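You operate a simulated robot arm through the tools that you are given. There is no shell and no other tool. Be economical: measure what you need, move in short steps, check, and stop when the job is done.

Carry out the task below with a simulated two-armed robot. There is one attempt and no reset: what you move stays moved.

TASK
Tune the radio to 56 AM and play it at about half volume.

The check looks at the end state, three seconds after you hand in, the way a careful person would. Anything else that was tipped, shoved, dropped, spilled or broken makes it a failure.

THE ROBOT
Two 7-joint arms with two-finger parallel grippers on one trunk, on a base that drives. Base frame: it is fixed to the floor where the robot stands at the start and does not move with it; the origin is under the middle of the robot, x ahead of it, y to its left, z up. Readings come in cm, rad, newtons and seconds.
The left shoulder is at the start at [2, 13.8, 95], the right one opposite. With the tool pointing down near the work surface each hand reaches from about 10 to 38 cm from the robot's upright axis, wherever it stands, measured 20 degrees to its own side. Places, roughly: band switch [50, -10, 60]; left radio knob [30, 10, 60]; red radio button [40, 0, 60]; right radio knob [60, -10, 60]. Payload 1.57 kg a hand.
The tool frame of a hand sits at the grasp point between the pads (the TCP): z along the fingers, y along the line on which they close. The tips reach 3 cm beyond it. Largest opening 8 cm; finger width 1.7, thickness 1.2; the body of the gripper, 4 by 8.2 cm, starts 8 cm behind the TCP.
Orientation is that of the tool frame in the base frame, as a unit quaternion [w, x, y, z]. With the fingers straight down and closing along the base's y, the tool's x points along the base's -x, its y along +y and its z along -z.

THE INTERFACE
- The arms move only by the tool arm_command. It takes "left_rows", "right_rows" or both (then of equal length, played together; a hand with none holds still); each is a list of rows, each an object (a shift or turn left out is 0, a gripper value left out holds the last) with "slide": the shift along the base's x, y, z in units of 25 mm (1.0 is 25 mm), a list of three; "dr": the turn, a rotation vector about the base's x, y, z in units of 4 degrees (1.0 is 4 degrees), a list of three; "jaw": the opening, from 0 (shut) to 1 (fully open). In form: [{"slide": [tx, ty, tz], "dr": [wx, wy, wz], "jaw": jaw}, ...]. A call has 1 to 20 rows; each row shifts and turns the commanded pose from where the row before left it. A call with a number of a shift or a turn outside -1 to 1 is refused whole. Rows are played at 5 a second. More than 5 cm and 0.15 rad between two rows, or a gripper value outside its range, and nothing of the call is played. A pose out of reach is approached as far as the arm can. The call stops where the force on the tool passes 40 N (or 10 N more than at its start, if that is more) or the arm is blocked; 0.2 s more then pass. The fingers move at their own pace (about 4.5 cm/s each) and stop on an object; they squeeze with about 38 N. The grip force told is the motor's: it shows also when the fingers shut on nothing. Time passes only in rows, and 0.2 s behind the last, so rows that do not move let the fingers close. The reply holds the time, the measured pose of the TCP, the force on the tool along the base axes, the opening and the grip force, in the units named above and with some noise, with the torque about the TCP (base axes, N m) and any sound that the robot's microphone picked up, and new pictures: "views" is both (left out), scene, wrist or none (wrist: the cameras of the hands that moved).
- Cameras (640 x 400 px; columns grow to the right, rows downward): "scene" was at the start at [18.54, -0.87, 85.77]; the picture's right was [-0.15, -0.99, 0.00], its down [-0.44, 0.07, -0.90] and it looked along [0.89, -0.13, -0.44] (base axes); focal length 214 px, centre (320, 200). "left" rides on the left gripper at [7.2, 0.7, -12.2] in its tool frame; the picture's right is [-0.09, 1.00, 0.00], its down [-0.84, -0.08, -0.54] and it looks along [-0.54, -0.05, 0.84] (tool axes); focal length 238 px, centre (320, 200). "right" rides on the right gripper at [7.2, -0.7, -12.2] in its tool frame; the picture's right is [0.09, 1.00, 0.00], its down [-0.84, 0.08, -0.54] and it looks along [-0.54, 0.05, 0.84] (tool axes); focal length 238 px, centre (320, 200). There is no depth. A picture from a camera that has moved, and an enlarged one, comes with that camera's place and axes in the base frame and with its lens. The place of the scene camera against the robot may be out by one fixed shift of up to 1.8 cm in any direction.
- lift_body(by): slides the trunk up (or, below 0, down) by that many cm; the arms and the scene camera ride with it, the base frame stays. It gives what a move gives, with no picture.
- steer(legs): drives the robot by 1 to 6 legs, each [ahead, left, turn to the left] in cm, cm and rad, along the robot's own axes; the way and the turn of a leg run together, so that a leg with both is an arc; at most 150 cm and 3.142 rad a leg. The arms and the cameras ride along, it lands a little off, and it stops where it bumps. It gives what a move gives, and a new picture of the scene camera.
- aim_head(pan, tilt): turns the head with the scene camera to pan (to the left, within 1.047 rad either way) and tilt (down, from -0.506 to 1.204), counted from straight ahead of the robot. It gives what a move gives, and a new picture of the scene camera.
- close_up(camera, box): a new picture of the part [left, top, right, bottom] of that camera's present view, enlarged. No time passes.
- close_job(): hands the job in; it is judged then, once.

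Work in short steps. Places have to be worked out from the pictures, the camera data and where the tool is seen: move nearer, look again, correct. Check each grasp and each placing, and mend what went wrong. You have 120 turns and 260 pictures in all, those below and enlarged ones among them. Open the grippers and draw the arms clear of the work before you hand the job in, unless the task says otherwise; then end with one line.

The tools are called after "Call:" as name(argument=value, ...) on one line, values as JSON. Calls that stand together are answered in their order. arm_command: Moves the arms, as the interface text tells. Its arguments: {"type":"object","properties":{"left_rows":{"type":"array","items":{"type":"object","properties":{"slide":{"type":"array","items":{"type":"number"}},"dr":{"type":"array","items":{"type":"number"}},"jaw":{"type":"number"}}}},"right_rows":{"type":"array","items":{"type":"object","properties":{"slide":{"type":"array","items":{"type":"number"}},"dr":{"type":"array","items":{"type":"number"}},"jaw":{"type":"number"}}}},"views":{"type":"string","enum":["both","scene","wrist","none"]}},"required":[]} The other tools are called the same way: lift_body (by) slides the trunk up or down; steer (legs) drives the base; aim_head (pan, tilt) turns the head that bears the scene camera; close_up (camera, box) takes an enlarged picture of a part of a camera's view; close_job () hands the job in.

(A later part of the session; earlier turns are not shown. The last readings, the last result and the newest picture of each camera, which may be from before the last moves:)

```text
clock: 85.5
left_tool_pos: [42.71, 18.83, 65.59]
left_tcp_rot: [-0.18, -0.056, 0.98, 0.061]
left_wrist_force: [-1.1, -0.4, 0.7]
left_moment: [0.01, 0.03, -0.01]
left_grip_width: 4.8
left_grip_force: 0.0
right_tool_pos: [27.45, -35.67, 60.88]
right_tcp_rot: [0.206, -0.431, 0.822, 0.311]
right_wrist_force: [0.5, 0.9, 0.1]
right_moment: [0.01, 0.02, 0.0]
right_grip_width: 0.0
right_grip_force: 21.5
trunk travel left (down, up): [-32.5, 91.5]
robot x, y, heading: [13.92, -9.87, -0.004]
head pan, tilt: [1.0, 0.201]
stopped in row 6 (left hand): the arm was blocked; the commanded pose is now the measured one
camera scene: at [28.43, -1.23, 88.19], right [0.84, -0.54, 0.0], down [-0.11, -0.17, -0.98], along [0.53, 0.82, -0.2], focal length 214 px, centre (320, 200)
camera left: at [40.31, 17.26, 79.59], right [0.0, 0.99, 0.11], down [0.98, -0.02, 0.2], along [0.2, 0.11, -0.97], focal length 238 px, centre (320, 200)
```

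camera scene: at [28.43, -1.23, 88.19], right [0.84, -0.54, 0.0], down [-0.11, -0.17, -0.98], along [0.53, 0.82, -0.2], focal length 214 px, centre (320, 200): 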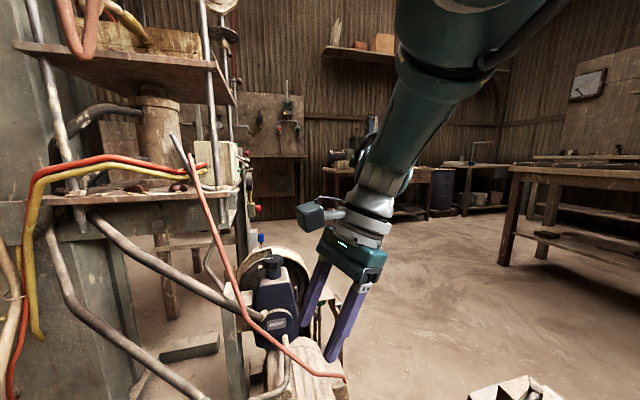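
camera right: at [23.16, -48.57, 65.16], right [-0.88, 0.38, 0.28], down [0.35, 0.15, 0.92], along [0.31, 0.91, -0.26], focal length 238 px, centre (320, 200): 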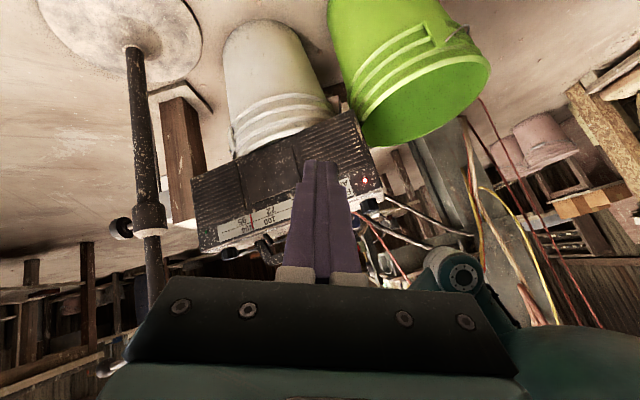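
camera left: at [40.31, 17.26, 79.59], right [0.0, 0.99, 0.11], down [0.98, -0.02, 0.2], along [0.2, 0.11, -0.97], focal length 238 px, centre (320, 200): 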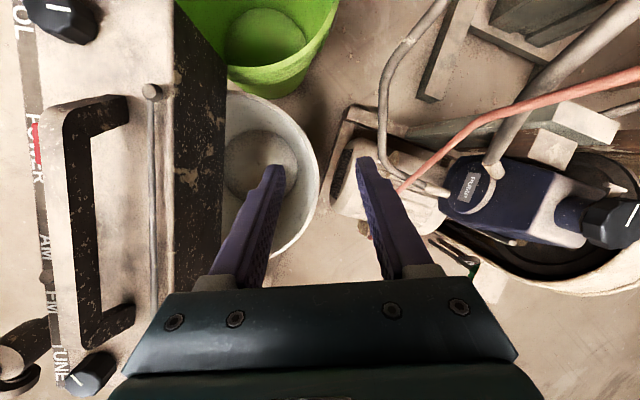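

Healthy posture nearly regained. Rise gently.

Call:
arm_command(left_rows=[{"slide": [0, 0, 0.5]}, {"slide": [0, 0, 0.5]}, {"slide": [0, 0, 0.5]}, {"slide": [0, 0, 0.5]}, {"slide": [0, 0, 0.5], "dr": [0, -0.7, 0]}, {"slide": [0, 0, 0.5], "dr": [0, -0.7, 0]}, {"slide": [0, 0, 0.5], "dr": [0, -0.7, 0]}, {"slide": [0, 0, 0.5], "dr": [0, -0.7, 0]}], views="scene")

```text
clock: 86.4
left_tool_pos: [38.27, 18.68, 65.79]
left_tcp_rot: [-0.257, -0.047, 0.963, 0.068]
left_wrist_force: [0.7, 0.3, 0.2]
left_moment: [-0.04, -0.02, 0.01]
left_grip_width: 4.79
left_grip_force: 0.1
right_tool_pos: [27.54, -35.5, 60.86]
right_tcp_rot: [0.205, -0.431, 0.822, 0.311]
right_wrist_force: [-0.3, 0.0, -1.0]
right_moment: [0.02, 0.03, 0.01]
right_grip_width: 0.01
right_grip_force: 21.3
trunk travel left (down, up): [-32.5, 91.5]
robot x, y, heading: [13.88, -9.7, -0.006]
head pan, tilt: [1.0, 0.201]
stopped in row 4 (left hand): the arm was blocked; the commanded pose is now the measured one
camera scene: at [28.42, -1.24, 88.19], right [0.84, -0.54, 0.0], down [-0.11, -0.17, -0.98], along [0.53, 0.82, -0.2], focal length 214 px, centre (320, 200)
```

scene: 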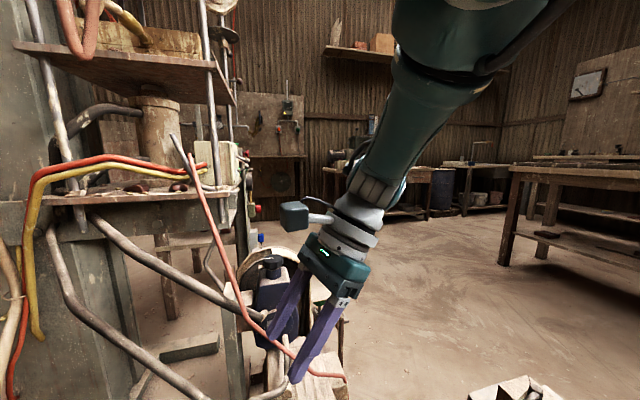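

Call:
arm_command(left_rows=[{"slide": [0, 0, 0.3]}, {"slide": [0, 0, 0.3]}, {"slide": [0, 0, 0.3]}, {"slide": [0, 0, 0.3]}, {"slide": [0, 0, 0.3]}], views="none")

Call:
arm_command(left_rows=[{"slide": [0, 0, 0.3]}, {"slide": [0, 0, 0.3]}, {"slide": [0, 0, 0.3]}, {"slide": [0, 0, 0.3]}, {"slide": [0, 0, 0.3]}], views="scene")

```text
clock: 87.7
left_tool_pos: [34.35, 18.55, 66.46]
left_tcp_rot: [-0.327, -0.038, 0.941, 0.073]
left_wrist_force: [-0.5, 0.6, -0.1]
left_moment: [-0.02, 0.01, 0.04]
left_grip_width: 4.78
left_grip_force: 0.0
right_tool_pos: [27.47, -35.61, 60.9]
right_tcp_rot: [0.205, -0.432, 0.821, 0.311]
right_wrist_force: [0.1, -0.7, 0.7]
right_moment: [-0.01, -0.03, -0.03]
right_grip_width: 0.01
right_grip_force: 21.1
trunk travel left (down, up): [-32.5, 91.5]
robot x, y, heading: [13.89, -9.37, -0.004]
head pan, tilt: [1.0, 0.201]
stopped in row 5 (left hand): the arm was blocked; the commanded pose is now the measured one
```

```text
clock: 88.9
left_tool_pos: [30.5, 18.41, 67.51]
left_tcp_rot: [-0.396, -0.028, 0.914, 0.079]
left_wrist_force: [-0.2, 0.2, -0.3]
left_moment: [0.02, 0.02, -0.02]
left_grip_width: 4.76
left_grip_force: 0.0
right_tool_pos: [27.49, -35.72, 60.86]
right_tcp_rot: [0.205, -0.431, 0.822, 0.311]
right_wrist_force: [0.5, -0.7, -0.2]
right_moment: [0.01, 0.05, -0.02]
right_grip_width: 0.0
right_grip_force: 21.1
trunk travel left (down, up): [-32.5, 91.5]
robot x, y, heading: [13.83, -9.44, -0.002]
head pan, tilt: [1.0, 0.201]
stopped in row 5 (left hand): the arm was blocked; the commanded pose is now the measured one
camera scene: at [28.42, -1.24, 88.19], right [0.84, -0.54, 0.0], down [-0.11, -0.17, -0.98], along [0.53, 0.82, -0.2], focal length 214 px, centre (320, 200)
```

scene: 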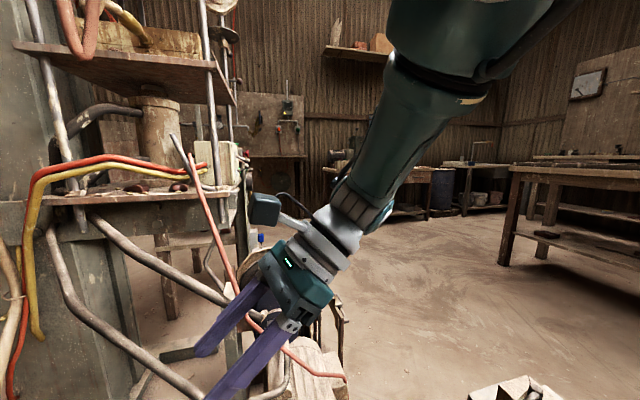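

Upward motion just flexes the wrist because the elbow is ahead. I'll straighten the arm completely forward-left (no obstacles at that height), then fold it back properly.

Call:
arm_command(left_rows=[{"slide": [0.4, 0.05, -0.05], "dr": [0, -1, 0]}, {"slide": [0.4, 0.05, -0.05], "dr": [0, -1, 0]}, {"slide": [0.4, 0.05, -0.05], "dr": [0, -1, 0]}, {"slide": [0.4, 0.05, -0.05], "dr": [0, -1, 0]}, {"slide": [0.4, 0.05, 0], "dr": [0, -1, 0]}, {"slide": [0.4, 0.05, 0], "dr": [0, -1, 0]}, {"slide": [0.4, 0.05, 0], "dr": [0, -1, 0]}, {"slide": [0.4, 0.05, 0], "dr": [0, -1, 0]}, {"slide": [0.4, 0.05, 0], "dr": [0, -1, 0]}, {"slide": [0.4, 0.05, 0], "dr": [0, -1, 0]}, {"slide": [0.4, 0.05, 0], "dr": [0, -1, 0]}, {"slide": [0.4, 0.05, 0], "dr": [0, -1, 0]}], views="none")

Call:
arm_command(left_rows=[{"slide": [0.4, 0.05, 0.2], "dr": [0, -1, 0]}, {"slide": [0.4, 0.05, 0.2], "dr": [0, -1, 0]}, {"slide": [0.4, 0.05, 0.2], "dr": [0, -1, 0]}, {"slide": [0.4, 0.05, 0.2], "dr": [0, -1, 0]}, {"slide": [0.4, 0.05, 0.2], "dr": [0, -1, 0]}, {"slide": [0.4, 0.05, 0.2], "dr": [0, -1, 0]}, {"slide": [0.4, 0.05, 0.2], "dr": [0, -1, 0]}, {"slide": [0.4, 0.05, 0.2], "dr": [0, -1, 0]}], views="scene")

```text
clock: 90.0
left_tool_pos: [31.04, 19.1, 64.59]
left_tcp_rot: [-0.311, -0.032, 0.947, 0.078]
left_wrist_force: [0.0, -0.9, 0.5]
left_moment: [0.02, -0.01, -0.01]
left_grip_width: 4.8
left_grip_force: 0.0
right_tool_pos: [27.48, -35.58, 60.93]
right_tcp_rot: [0.205, -0.432, 0.821, 0.311]
right_wrist_force: [0.0, 0.0, 0.4]
right_moment: [0.0, -0.01, -0.03]
right_grip_width: 0.0
right_grip_force: 21.3
trunk travel left (down, up): [-32.5, 91.5]
robot x, y, heading: [14.09, -9.5, -0.003]
head pan, tilt: [1.0, 0.201]
stopped in row 5 (left hand): the arm was blocked; the commanded pose is now the measured one
```

```text
clock: 90.9
left_tool_pos: [29.54, 19.52, 63.5]
left_tcp_rot: [-0.284, -0.031, 0.955, 0.078]
left_wrist_force: [0.1, -0.2, 0.2]
left_moment: [0.02, 0.01, 0.01]
left_grip_width: 4.81
left_grip_force: 0.0
right_tool_pos: [27.48, -35.73, 60.79]
right_tcp_rot: [0.206, -0.431, 0.822, 0.31]
right_wrist_force: [0.8, 0.0, -0.1]
right_moment: [0.0, -0.04, 0.01]
right_grip_width: 0.0
right_grip_force: 21.7
trunk travel left (down, up): [-32.5, 91.5]
robot x, y, heading: [13.42, -9.4, -0.004]
head pan, tilt: [1.0, 0.201]
stopped in row 4 (left hand): the arm was blocked; the commanded pose is now the measured one
camera scene: at [28.42, -1.23, 88.19], right [0.84, -0.54, 0.0], down [-0.11, -0.17, -0.98], along [0.53, 0.82, -0.2], focal length 214 px, centre (320, 200)
```

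scene: 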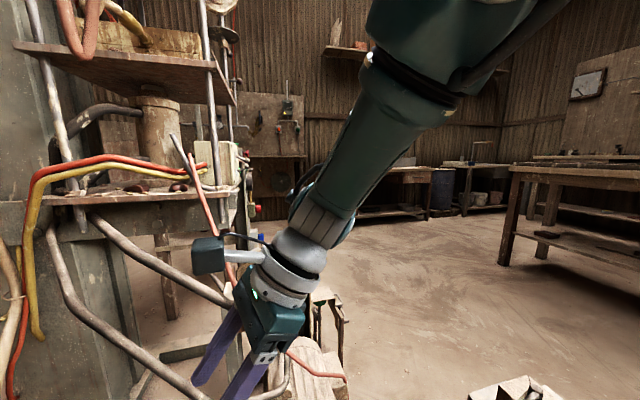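

The elbow keeps swinging back toward its proper side. Continue the same nudge.

Call:
arm_command(left_rows=[{"slide": [0.2, 0.05, 0.1], "dr": [0, -0.6, 0]}, {"slide": [0.2, 0.05, 0.1], "dr": [0, -0.6, 0]}, {"slide": [0.2, 0.05, 0.1], "dr": [0, -0.6, 0]}, {"slide": [0.2, 0.05, 0.1], "dr": [0, -0.6, 0]}, {"slide": [0.2, 0.05, 0.1], "dr": [0, -0.6, 0]}, {"slide": [0.2, 0.05, 0.1], "dr": [0, -0.6, 0]}], views="none")

Call:
arm_command(left_rows=[{"slide": [0.2, 0.05, 0.2], "dr": [0, -0.6, 0]}, {"slide": [0.2, 0.05, 0.2], "dr": [0, -0.6, 0]}, {"slide": [0.2, 0.05, 0.2], "dr": [0, -0.6, 0]}, {"slide": [0.2, 0.05, 0.2], "dr": [0, -0.6, 0]}, {"slide": [0.2, 0.05, 0.2], "dr": [0, -0.6, 0]}, {"slide": [0.2, 0.05, 0.2], "dr": [0, -0.6, 0]}], views="scene")

```text
clock: 92.2
left_tool_pos: [27.7, 20.08, 62.82]
left_tcp_rot: [-0.244, -0.033, 0.966, 0.077]
left_wrist_force: [0.0, -1.0, 0.5]
left_moment: [0.01, 0.01, -0.03]
left_grip_width: 4.79
left_grip_force: 0.1
right_tool_pos: [27.6, -35.64, 60.95]
right_tcp_rot: [0.206, -0.431, 0.822, 0.311]
right_wrist_force: [0.6, -0.5, -0.2]
right_moment: [0.02, -0.02, 0.0]
right_grip_width: 0.02
right_grip_force: 21.6
trunk travel left (down, up): [-32.5, 91.5]
robot x, y, heading: [13.6, -9.33, -0.003]
head pan, tilt: [1.0, 0.201]
stopped in row 6 (left hand): the arm was blocked; the commanded pose is now the measured one
```

```text
clock: 93.5
left_tool_pos: [25.58, 20.7, 63.25]
left_tcp_rot: [-0.219, -0.035, 0.972, 0.075]
left_wrist_force: [0.2, -0.2, -0.4]
left_moment: [0.0, 0.0, 0.01]
left_grip_width: 4.79
left_grip_force: 0.2
right_tool_pos: [27.47, -35.61, 60.97]
right_tcp_rot: [0.206, -0.431, 0.822, 0.31]
right_wrist_force: [0.0, 0.2, 0.1]
right_moment: [-0.03, -0.03, 0.0]
right_grip_width: 0.0
right_grip_force: 21.2
trunk travel left (down, up): [-32.5, 91.5]
robot x, y, heading: [13.94, -9.7, 0.0]
head pan, tilt: [1.0, 0.201]
stopped in row 5 (left hand): the arm was blocked; the commanded pose is now the measured one
camera scene: at [28.42, -1.23, 88.19], right [0.84, -0.54, 0.0], down [-0.11, -0.17, -0.98], along [0.53, 0.82, -0.2], focal length 214 px, centre (320, 200)
```

scene: 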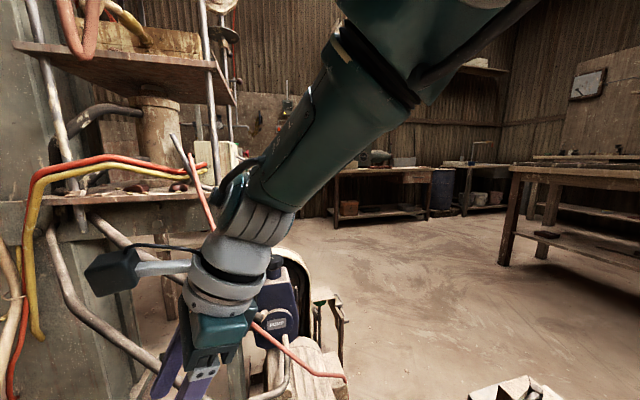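

Orientation is now the mirror of the healthy right arm. A few more nudges.

Call:
arm_command(left_rows=[{"slide": [0.3, 0, 0.3], "dr": [0, -0.3, 0]}, {"slide": [0.3, 0, 0.3], "dr": [0, -0.3, 0]}, {"slide": [0.3, 0, 0.3], "dr": [0, -0.3, 0]}, {"slide": [0.3, 0, 0.3], "dr": [0, -0.3, 0]}, {"slide": [0.3, 0, 0.3], "dr": [0, -0.3, 0]}, {"slide": [0.3, 0, 0.3], "dr": [0, -0.3, 0]}], views="none")

Call:
arm_command(left_rows=[{"slide": [0.3, 0, 0.3], "dr": [0, -0.3, 0]}, {"slide": [0.3, 0, 0.3], "dr": [0, -0.3, 0]}, {"slide": [0.3, 0, 0.3], "dr": [0, -0.3, 0]}, {"slide": [0.3, 0, 0.3], "dr": [0, -0.3, 0]}, {"slide": [0.3, 0, 0.3], "dr": [0, -0.3, 0]}, {"slide": [0.3, 0, 0.3], "dr": [0, -0.3, 0]}], views="scene")

```text
clock: 94.4
left_tool_pos: [23.5, 20.75, 64.36]
left_tcp_rot: [-0.261, -0.032, 0.962, 0.078]
left_wrist_force: [-0.6, 0.5, -0.4]
left_moment: [0.01, -0.02, 0.01]
left_grip_width: 4.8
left_grip_force: 0.1
right_tool_pos: [27.41, -35.56, 60.93]
right_tcp_rot: [0.206, -0.431, 0.822, 0.311]
right_wrist_force: [0.1, -0.1, 0.0]
right_moment: [0.01, -0.01, -0.03]
right_grip_width: 0.0
right_grip_force: 21.6
trunk travel left (down, up): [-32.5, 91.5]
robot x, y, heading: [13.79, -9.57, -0.003]
head pan, tilt: [1.0, 0.201]
stopped in row 4 (left hand): the arm was blocked; the commanded pose is now the measured one
```

```text
clock: 95.3
left_tool_pos: [21.1, 20.65, 65.68]
left_tcp_rot: [-0.305, -0.028, 0.949, 0.079]
left_wrist_force: [0.0, 0.8, -0.6]
left_moment: [0.0, 0.03, 0.01]
left_grip_width: 4.81
left_grip_force: 0.1
right_tool_pos: [27.42, -35.66, 60.79]
right_tcp_rot: [0.206, -0.431, 0.822, 0.31]
right_wrist_force: [-0.1, -0.2, 0.5]
right_moment: [0.0, 0.0, -0.02]
right_grip_width: 0.0
right_grip_force: 21.5
trunk travel left (down, up): [-32.5, 91.5]
robot x, y, heading: [13.9, -9.62, -0.001]
head pan, tilt: [1.0, 0.201]
stopped in row 4 (left hand): the arm was blocked; the commanded pose is now the measured one
camera scene: at [28.42, -1.23, 88.19], right [0.84, -0.54, 0.0], down [-0.11, -0.17, -0.98], along [0.53, 0.82, -0.2], focal length 214 px, centre (320, 200)
```

scene: 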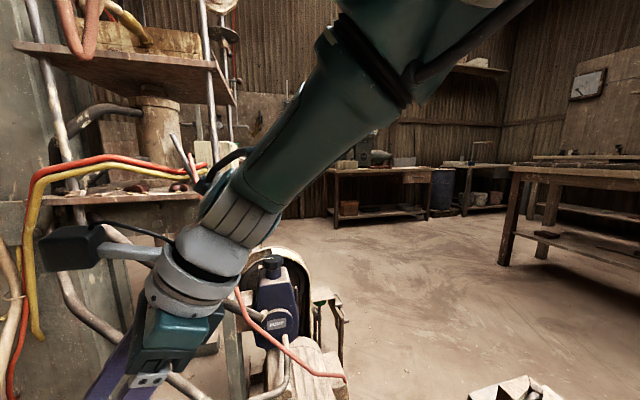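

Try again to carry the hand forward by pure sliding first (which tracked well before), then swing it ahead.

Call:
arm_command(left_rows=[{"slide": [0.5, 0.1, 0.1]}, {"slide": [0.5, 0.1, 0.1]}, {"slide": [0.5, 0.1, 0.1]}, {"slide": [0.5, 0.1, 0.1]}, {"slide": [0.5, 0, 0]}, {"slide": [0.5, 0, 0]}, {"slide": [0.5, 0, 0]}, {"slide": [0.5, 0, 0]}, {"slide": [0.5, 0, 0]}, {"slide": [0.5, 0, 0]}, {"slide": [0.5, 0, 0]}, {"slide": [0.5, 0, 0]}, {"slide": [0.5, 0, 0]}, {"slide": [0.5, 0, 0]}], views="scene")

```text
clock: 98.3
left_tool_pos: [38.78, 21.54, 66.55]
left_tcp_rot: [-0.303, -0.027, 0.949, 0.079]
left_wrist_force: [0.5, 0.4, 0.9]
left_moment: [0.01, 0.01, 0.02]
left_grip_width: 4.8
left_grip_force: 0.0
right_tool_pos: [27.38, -35.6, 60.85]
right_tcp_rot: [0.205, -0.431, 0.822, 0.311]
right_wrist_force: [0.7, -1.0, 0.5]
right_moment: [0.0, 0.02, -0.02]
right_grip_width: 0.0
right_grip_force: 21.1
trunk travel left (down, up): [-32.5, 91.5]
robot x, y, heading: [13.5, -9.68, -0.004]
head pan, tilt: [1.0, 0.201]
camera scene: at [28.44, -1.23, 88.19], right [0.84, -0.54, 0.0], down [-0.11, -0.17, -0.98], along [0.53, 0.82, -0.2], focal length 214 px, centre (320, 200)
```

scene: 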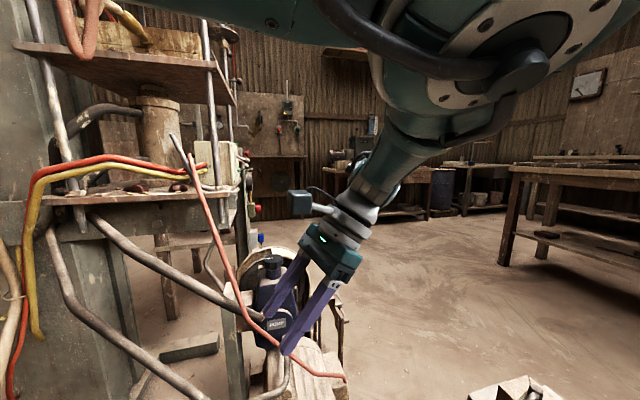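

Tracks well. Continue forward with slow untilting.

Call:
arm_command(left_rows=[{"slide": [0.5, 0, 0]}, {"slide": [0.5, 0, 0]}, {"slide": [0.5, 0, 0]}, {"slide": [0.5, 0, 0]}, {"slide": [0.45, 0, 0], "dr": [0, -0.7, 0]}, {"slide": [0.45, 0, 0], "dr": [0, -0.7, 0]}, {"slide": [0.45, 0, 0], "dr": [0, -0.7, 0]}, {"slide": [0.45, 0, 0], "dr": [0, -0.7, 0]}, {"slide": [0.45, 0, 0], "dr": [0, -0.7, 0]}, {"slide": [0.45, 0, 0], "dr": [0, -0.7, 0]}, {"slide": [0.45, 0, 0], "dr": [0, -0.7, 0]}, {"slide": [0.45, 0, 0], "dr": [0, -0.7, 0]}, {"slide": [0.45, 0, 0], "dr": [0, -0.7, 0]}, {"slide": [0.45, 0, 0], "dr": [0, -0.7, 0]}], views="both")

```text
clock: 101.3
left_tool_pos: [55.1, 21.62, 66.63]
left_tcp_rot: [-0.064, -0.046, 0.994, 0.069]
left_wrist_force: [-0.2, 0.0, -0.5]
left_moment: [-0.03, -0.02, 0.04]
left_grip_width: 4.78
left_grip_force: 0.2
right_tool_pos: [27.48, -35.52, 60.85]
right_tcp_rot: [0.205, -0.431, 0.822, 0.311]
right_wrist_force: [-0.5, 0.6, 0.9]
right_moment: [0.02, -0.02, 0.0]
right_grip_width: 0.01
right_grip_force: 21.0
trunk travel left (down, up): [-32.5, 91.5]
robot x, y, heading: [13.93, -9.47, -0.004]
head pan, tilt: [1.0, 0.201]
camera scene: at [28.43, -1.23, 88.19], right [0.84, -0.54, 0.0], down [-0.11, -0.17, -0.98], along [0.53, 0.82, -0.2], focal length 214 px, centre (320, 200)
camera left: at [49.6, 19.94, 79.71], right [0.01, 0.99, 0.13], down [0.91, -0.06, 0.42], along [0.43, 0.12, -0.9], focal length 238 px, centre (320, 200)
```

scene: 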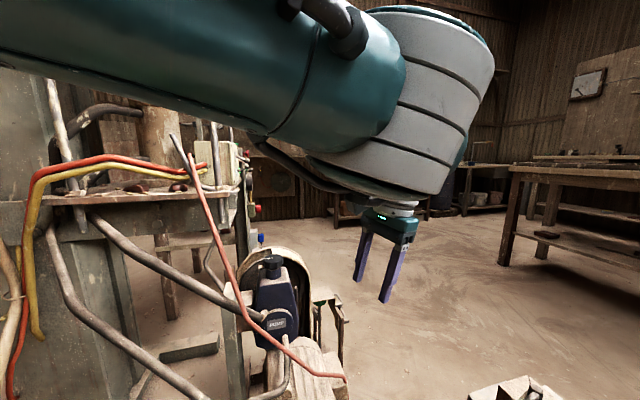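
left: 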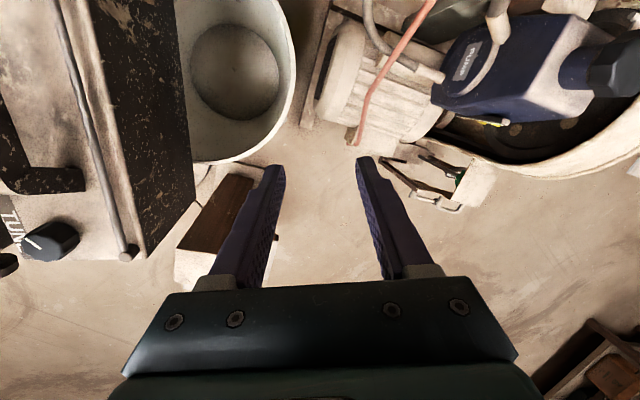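

Arm is almost straight. Extend further forward, tilting ahead and rising.

Call:
arm_command(left_rows=[{"slide": [0.4, 0, 0.2], "dr": [0, -0.8, 0]}, {"slide": [0.4, 0, 0.2], "dr": [0, -0.8, 0]}, {"slide": [0.4, 0, 0.2], "dr": [0, -0.8, 0]}, {"slide": [0.4, 0, 0.2], "dr": [0, -0.8, 0]}, {"slide": [0.4, 0, 0.3], "dr": [0, -0.8, 0]}, {"slide": [0.4, 0, 0.3], "dr": [0, -0.8, 0]}, {"slide": [0.4, 0, 0.3], "dr": [0, -0.8, 0]}, {"slide": [0.4, 0, 0.3], "dr": [0, -0.8, 0]}, {"slide": [0.4, 0, 0.3], "dr": [0, -0.8, 0]}, {"slide": [0.4, 0, 0.3], "dr": [0, -0.8, 0]}, {"slide": [0.4, 0, 0.4], "dr": [0, -0.8, 0]}, {"slide": [0.4, 0, 0.4], "dr": [0, -0.8, 0]}], views="scene")

```text
clock: 103.9
left_tool_pos: [66.97, 21.63, 75.2]
left_tcp_rot: [0.266, -0.068, 0.96, 0.051]
left_wrist_force: [0.1, 0.1, 0.1]
left_moment: [-0.02, 0.01, 0.0]
left_grip_width: 4.81
left_grip_force: 0.1
right_tool_pos: [27.47, -35.55, 60.98]
right_tcp_rot: [0.205, -0.431, 0.822, 0.31]
right_wrist_force: [0.8, 0.1, 0.0]
right_moment: [-0.01, 0.01, 0.03]
right_grip_width: 0.0
right_grip_force: 20.9
trunk travel left (down, up): [-32.5, 91.5]
robot x, y, heading: [13.99, -9.41, -0.007]
head pan, tilt: [1.0, 0.201]
camera scene: at [28.43, -1.23, 88.19], right [0.84, -0.54, 0.0], down [-0.11, -0.17, -0.98], along [0.53, 0.82, -0.2], focal length 214 px, centre (320, 200)
```

scene: 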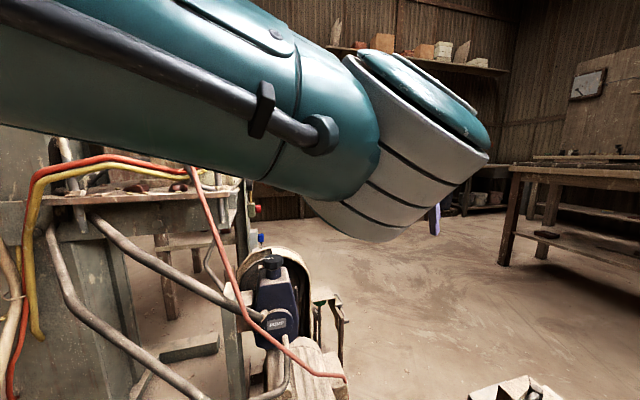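

The long reach works well in this posture; only the head had been in the way. I turn the head far right and carry the hand over toward TUNE.

Call:
aim_head(pan=-1.0, tilt=0.6)

Call:
arm_command(left_rows=[{"slide": [-0.35, -0.6, 0]}, {"slide": [-0.35, -0.6, 0]}, {"slide": [-0.35, -0.6, 0]}, {"slide": [-0.35, -0.6, 0]}, {"slide": [-0.35, -0.6, 0]}, {"slide": [-0.35, -0.6, 0]}, {"slide": [-0.35, -0.6, 0]}, {"slide": [-0.35, -0.6, 0]}, {"slide": [-0.3, -0.6, 0]}, {"slide": [-0.2, -0.6, 0]}, {"slide": [0, -0.6, 0]}, {"slide": [0, -0.6, 0]}, {"slide": [0, -0.6, 0]}, {"slide": [0, -0.6, 0]}], views="wrist")

```text
clock: 105.8
left_tool_pos: [66.83, 21.62, 75.2]
left_tcp_rot: [0.267, -0.066, 0.96, 0.049]
left_wrist_force: [-0.1, -0.3, 0.4]
left_moment: [0.01, 0.0, 0.0]
left_grip_width: 4.79
left_grip_force: 0.0
right_tool_pos: [27.54, -35.56, 60.93]
right_tcp_rot: [0.206, -0.432, 0.821, 0.312]
right_wrist_force: [-0.4, 0.2, -0.6]
right_moment: [0.01, 0.02, 0.04]
right_grip_width: 0.0
right_grip_force: 21.0
trunk travel left (down, up): [-32.5, 91.5]
robot x, y, heading: [14.29, -9.66, -0.001]
head pan, tilt: [-1.0, 0.6]
camera scene: at [28.11, -16.51, 84.51], right [-0.84, -0.54, 0.0], down [-0.3, 0.48, -0.83], along [0.44, -0.7, -0.56], focal length 214 px, centre (320, 200)
```

scene: 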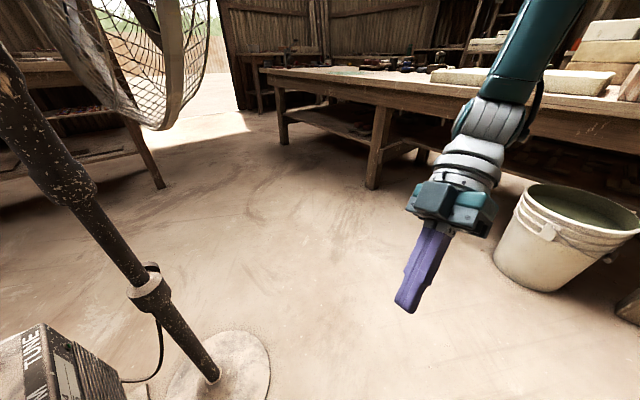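

```text
clock: 108.8
left_tool_pos: [59.1, 2.16, 75.55]
left_tcp_rot: [0.272, -0.077, 0.957, 0.061]
left_wrist_force: [-0.6, -0.1, -0.2]
left_moment: [0.0, -0.03, -0.03]
left_grip_width: 4.78
left_grip_force: 0.2
right_tool_pos: [27.49, -35.76, 60.85]
right_tcp_rot: [0.205, -0.431, 0.821, 0.311]
right_wrist_force: [0.2, 0.1, 0.2]
right_moment: [0.01, 0.04, -0.01]
right_grip_width: 0.0
right_grip_force: 21.5
trunk travel left (down, up): [-32.5, 91.5]
robot x, y, heading: [13.97, -9.29, -0.008]
head pan, tilt: [-1.0, 0.6]
camera left: at [46.78, -0.02, 82.18], right [-0.1, 0.99, 0.12], down [0.44, -0.07, 0.9], along [0.89, 0.15, -0.43], focal length 238 px, centre (320, 200)
```

left: 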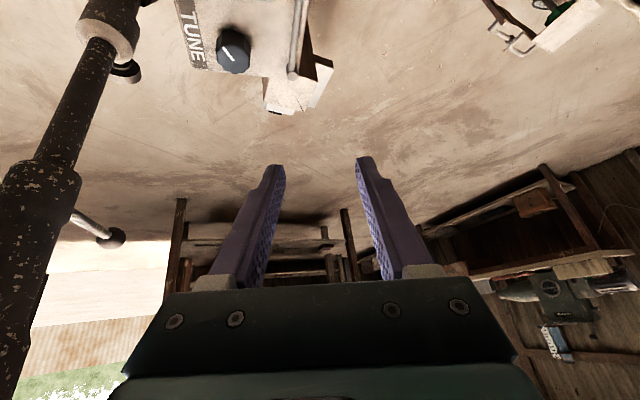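

Knob now at ≈(61.9,−3.7). Bring the left hand to 5 cm above it and swing the right camera back to watch the dial.

Call:
arm_command(left_rows=[{"slide": [0.07, -0.24, -0.46], "dr": [-0.17, 0, 0]}, {"slide": [0.07, -0.24, -0.46], "dr": [-0.17, 0, 0]}, {"slide": [0.07, -0.24, -0.46], "dr": [-0.17, 0, 0]}, {"slide": [0.07, -0.24, -0.46], "dr": [-0.17, 0, 0]}, {"slide": [0.07, -0.24, -0.46], "dr": [-0.17, 0, 0]}, {"slide": [0.07, -0.24, -0.46], "dr": [-0.17, 0, 0]}, {"slide": [0.07, -0.24, -0.46], "dr": [-0.17, 0, 0]}, {"slide": [0.07, -0.24, -0.46], "dr": [-0.17, 0, 0]}, {"slide": [0.07, -0.24, -0.46], "dr": [-0.17, 0, 0]}, {"slide": [0.07, -0.24, -0.46], "dr": [-0.17, 0, 0]}], right_rows=[{"dr": [0, 0, -1]}, {"dr": [0, 0, -1]}, {"dr": [0, 0, -1]}, {"dr": [0, 0, -1]}, {"dr": [0, 0, -1]}, {"dr": [0, 0, -1]}, {"dr": [0, 0, -1]}, {"dr": [0, 0, -1]}, {"dr": [0, 0, -1]}, {"dr": [0, 0, -1]}], views="wrist")

```text
clock: 111.2
left_tool_pos: [61.23, -2.11, 63.27]
left_tcp_rot: [0.267, -0.09, 0.959, 0.023]
left_wrist_force: [0.0, -0.8, -0.7]
left_moment: [-0.02, 0.03, -0.02]
left_grip_width: 4.82
left_grip_force: 0.0
right_tool_pos: [27.38, -36.46, 61.02]
right_tcp_rot: [0.289, -0.158, 0.918, 0.222]
right_wrist_force: [0.3, 0.0, 0.6]
right_moment: [-0.02, 0.04, 0.0]
right_grip_width: 0.01
right_grip_force: 21.1
right hand out of reach, approached as far as the arm can: row 10
trunk travel left (down, up): [-32.5, 91.5]
robot x, y, heading: [13.6, -9.42, -0.004]
head pan, tilt: [-1.0, 0.6]
stopped in row 10 (left hand): the arm was blocked; the commanded pose is now the measured one
camera right: at [16.3, -44.21, 65.37], right [-0.49, 0.83, 0.26], down [0.37, -0.07, 0.92], along [0.79, 0.55, -0.28], focal length 238 px, centre (320, 200)
camera left: at [48.98, -3.78, 70.05], right [-0.11, 0.99, 0.04], down [0.44, 0.01, 0.9], along [0.89, 0.12, -0.44], focal length 238 px, centre (320, 200)
```

right: 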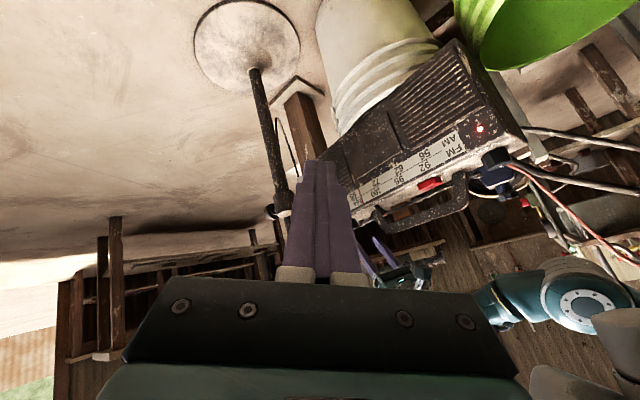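
left: 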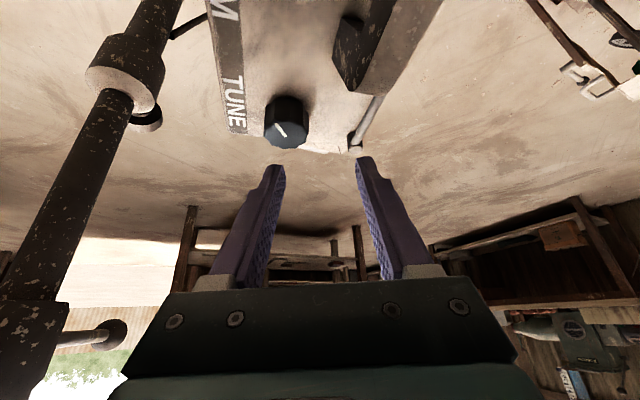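

The left arm runs out of inward travel. I lift, move the hand outward, and turn the robot right by 0.2 rad so the knob lies on the arm's own side.

Call:
arm_command(left_rows=[{"slide": [0, 0.3, 0.8]}, {"slide": [0, 0.6, 0.8]}, {"slide": [0, 0.8, 0.4]}, {"slide": [-0.2, 0.8, 0]}, {"slide": [-0.2, 0.6, 0]}, {"slide": [-0.2, 0.5, 0]}], views="none")

Call:
steer(legs=[[0, 0, -0.2]])

Call:
close_up(camera="left", box=[0, 0, 640, 400])

Call:
close_up(camera="right", box=[0, 0, 640, 400])

```text
clock: 112.7
left_tool_pos: [59.69, 6.37, 68.35]
left_tcp_rot: [0.266, -0.088, 0.96, 0.017]
left_wrist_force: [0.0, 0.4, -0.4]
left_moment: [0.0, -0.01, 0.0]
left_grip_width: 4.79
left_grip_force: 0.1
right_tool_pos: [27.32, -36.46, 60.93]
right_tcp_rot: [0.289, -0.158, 0.918, 0.222]
right_wrist_force: [0.3, 0.5, 0.0]
right_moment: [-0.01, 0.01, -0.01]
right_grip_width: 0.0
right_grip_force: 21.2
trunk travel left (down, up): [-32.5, 91.5]
robot x, y, heading: [13.96, -9.38, -0.007]
head pan, tilt: [-1.0, 0.6]
```

```text
clock: 113.8
left_tool_pos: [61.9, -3.05, 68.39]
left_tcp_rot: [0.266, 0.008, 0.964, -0.01]
left_wrist_force: [0.8, -0.9, -0.4]
left_moment: [0.01, -0.01, 0.01]
left_grip_width: 4.82
left_grip_force: 0.0
right_tool_pos: [21.8, -38.48, 60.87]
right_tcp_rot: [0.309, -0.066, 0.929, 0.193]
right_wrist_force: [-0.5, 0.5, 0.2]
right_moment: [-0.01, -0.01, -0.02]
right_grip_width: 0.01
right_grip_force: 21.5
trunk travel left (down, up): [-32.5, 91.5]
robot x, y, heading: [13.64, -9.41, -0.202]
head pan, tilt: [-1.0, 0.6]
camera scene: at [26.31, -19.29, 84.51], right [-0.93, -0.36, 0.0], down [-0.2, 0.53, -0.83], along [0.3, -0.77, -0.56], focal length 214 px, centre (320, 200)
```

scene: 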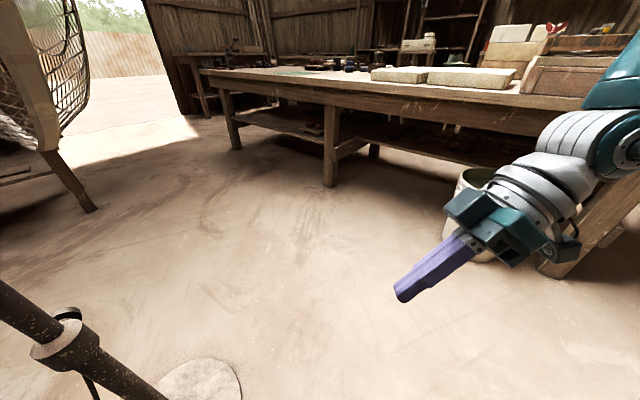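

```text
1.00 times, centred on (320, 200) of left (not enlarged: the box is as wide or as high as the picture)
camera zoom: at [49.56, -2.12, 75.17], right [0.1, 0.99, 0.03], down [0.44, -0.07, 0.9], along [0.89, -0.07, -0.44], focal length 238 px, centre (320, 200)
```

zoom: 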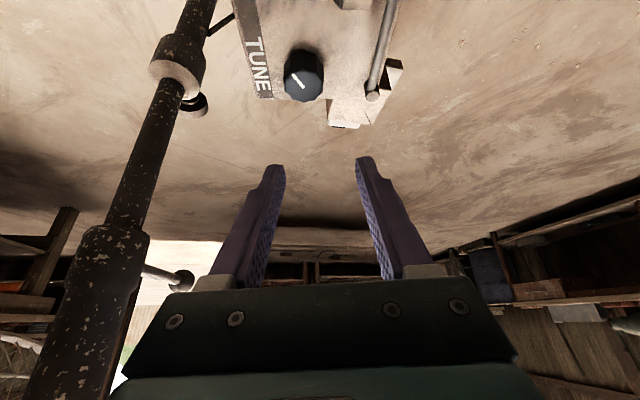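

```text
1.00 times, centred on (320, 200) of right (not enlarged: the box is as wide or as high as the picture)
camera zoom: at [9.33, -44.06, 65.38], right [-0.31, 0.91, 0.26], down [0.35, -0.14, 0.93], along [0.88, 0.38, -0.28], focal length 238 px, centre (320, 200)
```

zoom: 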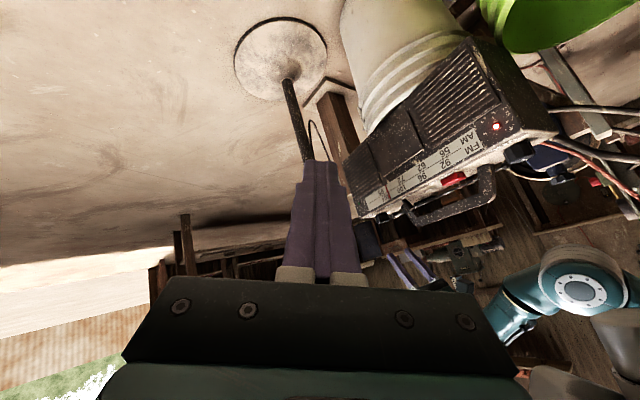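

The hand is square and above the knob; knob ≈(62.2,−4.05). Lower to 4 cm above grasp height and re-measure.

Call:
arm_command(left_rows=[{"slide": [-0.1, -0.14, -0.5]}, {"slide": [-0.1, -0.14, -0.5]}, {"slide": [-0.08, -0.12, -0.6]}, {"slide": [0, 0, -0.6]}], views="none")

Call:
close_up(camera="left", box=[220, 60, 420, 260])

```text
clock: 114.8
left_tool_pos: [61.14, -4.03, 62.87]
left_tcp_rot: [0.267, 0.008, 0.964, -0.01]
left_wrist_force: [0.4, -0.3, 0.5]
left_moment: [-0.03, -0.01, -0.02]
left_grip_width: 4.79
left_grip_force: 0.0
right_tool_pos: [21.73, -38.49, 60.88]
right_tcp_rot: [0.31, -0.066, 0.929, 0.193]
right_wrist_force: [-0.9, -0.1, -0.4]
right_moment: [-0.01, 0.02, -0.01]
right_grip_width: 0.0
right_grip_force: 21.0
trunk travel left (down, up): [-32.5, 91.5]
robot x, y, heading: [14.14, -9.78, -0.207]
head pan, tilt: [-1.0, 0.6]
```

```text
2.00 times, centred on (320, 160) of left
camera zoom: at [48.86, -3.13, 69.65], right [0.1, 0.99, 0.03], down [0.44, -0.07, 0.9], along [0.89, -0.07, -0.44], focal length 477 px, centre (320, 280)
```

zoom: 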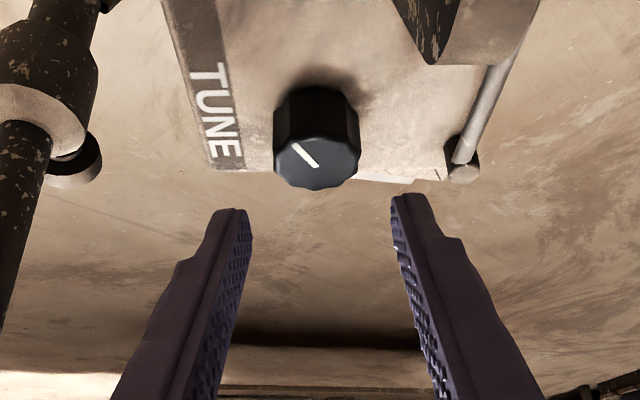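

Fine centring; descend around the knob and close to just above its width.

Call:
arm_command(left_rows=[{"slide": [0.1, -0.05, -0.7]}, {"slide": [0, 0, -0.6]}, {"slide": [0, 0, -0.38]}, {"jaw": 0.47}, {"jaw": 0.45}], views="none")

Call:
close_up(camera="left", box=[220, 80, 420, 280])

Call:
close_up(camera="right", box=[340, 90, 540, 250])

```text
clock: 116.0
left_tool_pos: [61.46, -4.2, 58.55]
left_tcp_rot: [0.266, 0.008, 0.964, -0.011]
left_wrist_force: [-0.6, 0.4, 0.0]
left_moment: [0.03, -0.01, -0.01]
left_grip_width: 3.6
left_grip_force: 0.0
right_tool_pos: [21.69, -38.6, 60.99]
right_tcp_rot: [0.31, -0.065, 0.929, 0.192]
right_wrist_force: [0.2, 0.8, 0.1]
right_moment: [-0.02, 0.0, 0.0]
right_grip_width: 0.02
right_grip_force: 21.9
trunk travel left (down, up): [-32.5, 91.5]
robot x, y, heading: [13.71, -9.62, -0.203]
head pan, tilt: [-1.0, 0.6]
```

```text
2.00 times, centred on (320, 180) of left
camera zoom: at [49.15, -3.27, 65.4], right [0.1, 0.99, 0.03], down [0.44, -0.07, 0.9], along [0.89, -0.07, -0.44], focal length 477 px, centre (320, 240)
```

zoom: 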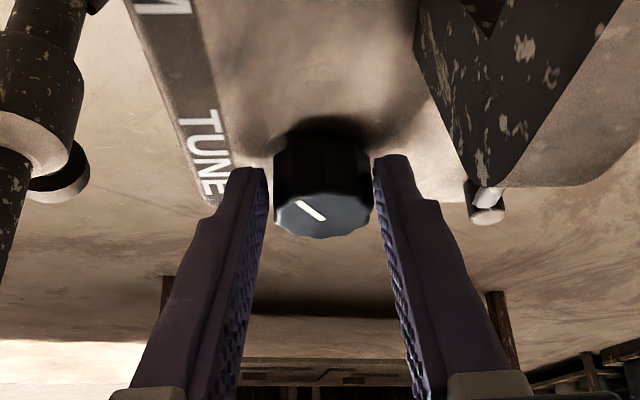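

```text
2.50 times, centred on (440, 170) of right
camera zoom: at [9.33, -44.05, 65.38], right [-0.31, 0.91, 0.26], down [0.35, -0.14, 0.93], along [0.88, 0.38, -0.28], focal length 596 px, centre (20, 275)
```

zoom: 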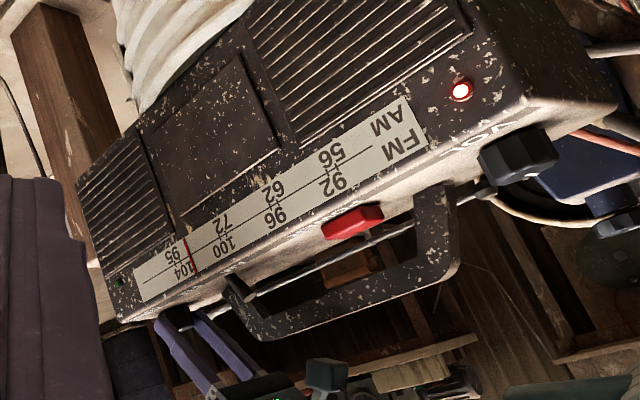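

Clear view of needle and knob. Shift 0.7 mm, grip, and turn 12° clockwise with compensation.

Call:
arm_command(left_rows=[{"slide": [0, 0.03, 0], "jaw": 0.42}, {"jaw": 0.39}, {"jaw": 0.37}, {"jaw": 0.37}, {"dr": [0, 0, -1], "slide": [0.001, 0.029, 0]}, {"dr": [0, 0, -1], "slide": [0.003, 0.029, 0]}, {"dr": [0, 0, -1], "slide": [0.005, 0.029, 0]}, {}], views="none")

Call:
close_up(camera="right", box=[340, 90, 540, 250])

Call:
close_up(camera="left", box=[220, 80, 420, 280])

```text
clock: 117.8
left_tool_pos: [61.42, -3.9, 58.65]
left_tcp_rot: [0.265, 0.107, 0.958, -0.036]
left_wrist_force: [-0.9, 0.2, 1.8]
left_moment: [0.62, 0.51, 0.02]
left_grip_width: 3.32
left_grip_force: 38.4
right_tool_pos: [21.84, -38.4, 61.0]
right_tcp_rot: [0.309, -0.066, 0.929, 0.193]
right_wrist_force: [-0.2, 0.5, 0.5]
right_moment: [0.01, 0.02, -0.01]
right_grip_width: 0.0
right_grip_force: 21.1
trunk travel left (down, up): [-32.5, 91.5]
robot x, y, heading: [14.13, -9.17, -0.204]
head pan, tilt: [-1.0, 0.6]
```

```text
2.50 times, centred on (440, 170) of right
camera zoom: at [9.31, -44.03, 65.38], right [-0.31, 0.91, 0.26], down [0.35, -0.14, 0.92], along [0.88, 0.38, -0.28], focal length 596 px, centre (20, 275)
```

zoom: 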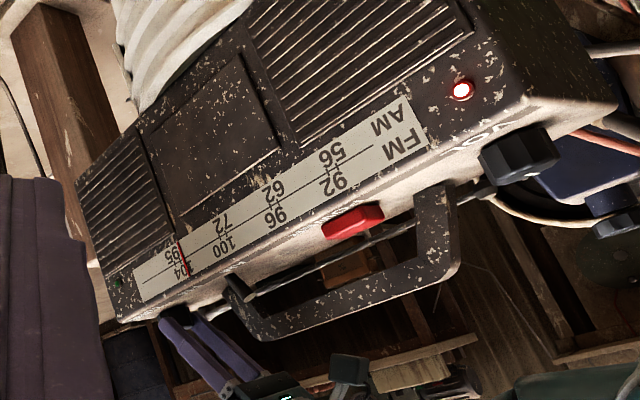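

```text
2.00 times, centred on (320, 180) of left
camera zoom: at [49.61, -0.34, 65.49], right [0.3, 0.95, 0.03], down [0.41, -0.16, 0.9], along [0.86, -0.26, -0.44], focal length 477 px, centre (320, 240)
```

zoom: 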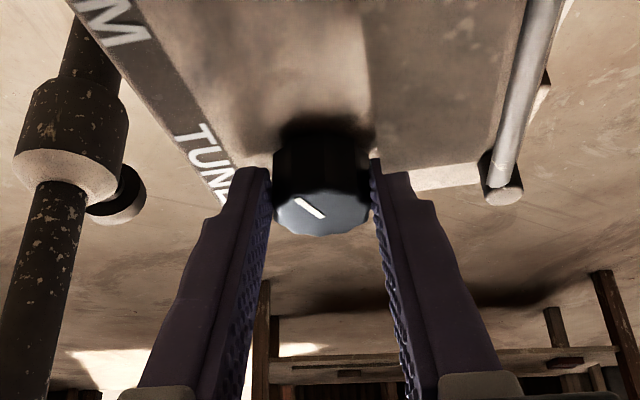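

The knob turns clockwise with the radio still, and the needle moved toward 104: so clockwise raises, I need counter-clockwise. Release, lessen the tilt (camera clears the handle), rewind 40°, and close again.

Call:
arm_command(left_rows=[{"jaw": 0.55}, {}, {"dr": [0.18, 0.9, 0], "slide": [0.046, -0.01, 0.023]}, {"dr": [0.18, 0.9, 0], "slide": [0.046, -0.01, 0.023]}, {"dr": [0.18, 0.9, 0], "slide": [0.046, -0.01, 0.023]}, {"dr": [0, 0, -1], "slide": [0.01, 0.016, 0]}, {"dr": [0, 0, -1], "slide": [0.01, 0.016, 0]}, {"dr": [0, 0, -1], "slide": [0.01, 0.016, 0]}, {"dr": [0, 0, -1], "slide": [0.01, 0.016, 0]}, {"dr": [0, 0, -1], "slide": [0.01, 0.016, 0]}, {"dr": [0, 0, -1], "slide": [0.01, 0.016, 0]}, {"dr": [0, 0, -1], "slide": [0.01, 0.016, 0]}, {"dr": [0, 0, -1], "slide": [0.01, 0.016, 0]}, {"dr": [0, 0, -1], "slide": [0.01, 0.016, 0]}, {"dr": [0, 0, -1], "slide": [0.01, 0.016, 0]}], views="none")

Call:
close_up(camera="left", box=[220, 60, 420, 260])

Call:
close_up(camera="right", box=[320, 90, 560, 290])

```text
clock: 121.0
left_tool_pos: [62.16, -3.59, 58.76]
left_tcp_rot: [0.15, 0.438, 0.882, -0.086]
left_wrist_force: [1.5, 1.4, 0.2]
left_moment: [0.04, -0.02, 0.03]
left_grip_width: 4.53
left_grip_force: 0.4
right_tool_pos: [21.85, -38.53, 60.97]
right_tcp_rot: [0.31, -0.066, 0.929, 0.192]
right_wrist_force: [-0.2, -0.3, -1.2]
right_moment: [0.04, 0.03, -0.01]
right_grip_width: 0.0
right_grip_force: 21.2
trunk travel left (down, up): [-32.5, 91.5]
robot x, y, heading: [14.15, -9.3, -0.209]
head pan, tilt: [-1.0, 0.6]
```

```text
2.00 times, centred on (320, 160) of left
camera zoom: at [56.19, 5.64, 67.94], right [0.85, 0.53, 0.01], down [0.31, -0.52, 0.8], along [0.43, -0.67, -0.6], focal length 477 px, centre (320, 280)
```

zoom: 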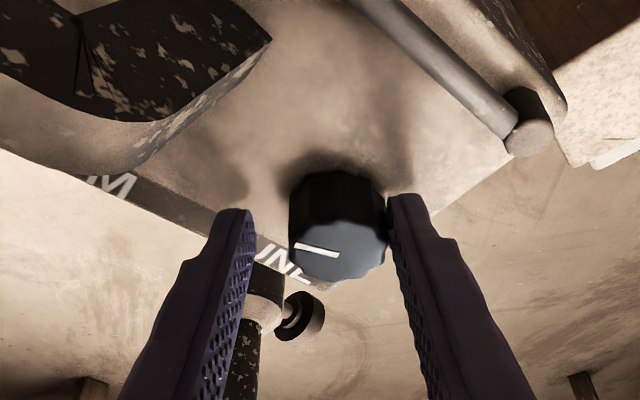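

```text
2.00 times, centred on (440, 190) of right
camera zoom: at [9.37, -44.01, 65.37], right [-0.31, 0.91, 0.26], down [0.35, -0.14, 0.93], along [0.88, 0.38, -0.28], focal length 477 px, centre (80, 220)
```

zoom: 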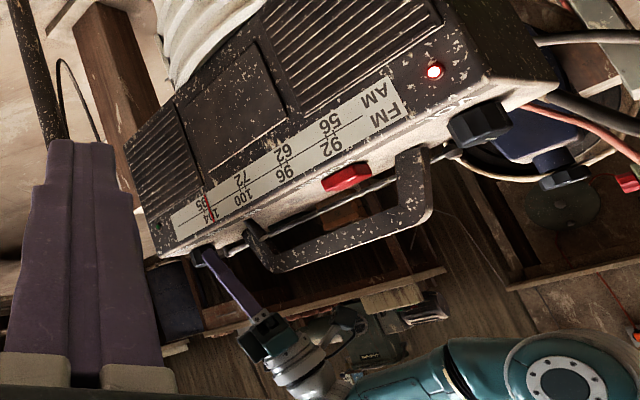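

The rewind worked; the knob sits ~4 mm off toward one finger, so I correct, grip, and turn 40° counter-clockwise in one go.

Call:
arm_command(left_rows=[{"slide": [0.1, 0, 0]}, {"slide": [0.1, 0, 0]}, {"jaw": 0.48}, {"jaw": 0.44}, {"jaw": 0.41}, {"jaw": 0.37}, {"jaw": 0.36}, {"dr": [0, 0, 1], "slide": [-0.014, -0.013, 0]}, {"dr": [0, 0, 1], "slide": [-0.014, -0.014, 0]}, {"dr": [0, 0, 1], "slide": [-0.013, -0.015, 0]}, {"dr": [0, 0, 1], "slide": [-0.012, -0.016, 0]}, {"dr": [0, 0, 1], "slide": [-0.011, -0.017, 0]}, {"dr": [0, 0, 1], "slide": [-0.01, -0.018, 0]}, {"dr": [0, 0, 1], "slide": [-0.009, -0.019, 0]}, {"dr": [0, 0, 1], "slide": [-0.008, -0.019, 0]}, {"dr": [0, 0, 1], "slide": [-0.007, -0.02, 0]}, {"dr": [0, 0, 1], "slide": [-0.006, -0.02, 0]}, {}], views="none")

Call:
close_up(camera="right", box=[320, 90, 560, 290])

Call:
close_up(camera="left", box=[220, 60, 420, 260])

```text
clock: 124.8
left_tool_pos: [62.31, -4.05, 58.84]
left_tcp_rot: [0.173, 0.109, 0.978, -0.03]
left_wrist_force: [-2.6, -3.0, 9.5]
left_moment: [0.35, -0.21, -0.05]
left_grip_width: 3.32
left_grip_force: 38.3
right_tool_pos: [21.74, -38.76, 60.98]
right_tcp_rot: [0.31, -0.066, 0.929, 0.192]
right_wrist_force: [0.0, -0.8, 1.0]
right_moment: [0.03, 0.01, -0.01]
right_grip_width: 0.0
right_grip_force: 21.4
trunk travel left (down, up): [-32.5, 91.5]
robot x, y, heading: [13.9, -9.41, -0.209]
head pan, tilt: [-1.0, 0.6]
```

```text
2.00 times, centred on (440, 190) of right
camera zoom: at [9.36, -44.16, 65.41], right [-0.31, 0.91, 0.26], down [0.35, -0.14, 0.93], along [0.88, 0.38, -0.28], focal length 477 px, centre (80, 220)
```

zoom: 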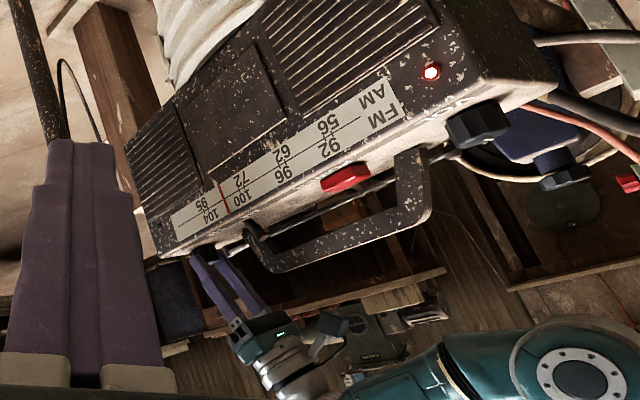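

```text
2.00 times, centred on (320, 160) of left
camera zoom: at [51.9, -0.85, 67.88], right [0.31, 0.95, 0.01], down [0.57, -0.19, 0.8], along [0.76, -0.24, -0.6], focal length 477 px, centre (320, 280)
```

zoom: 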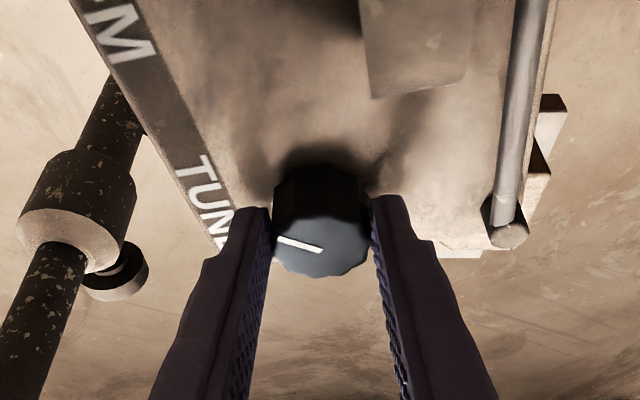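

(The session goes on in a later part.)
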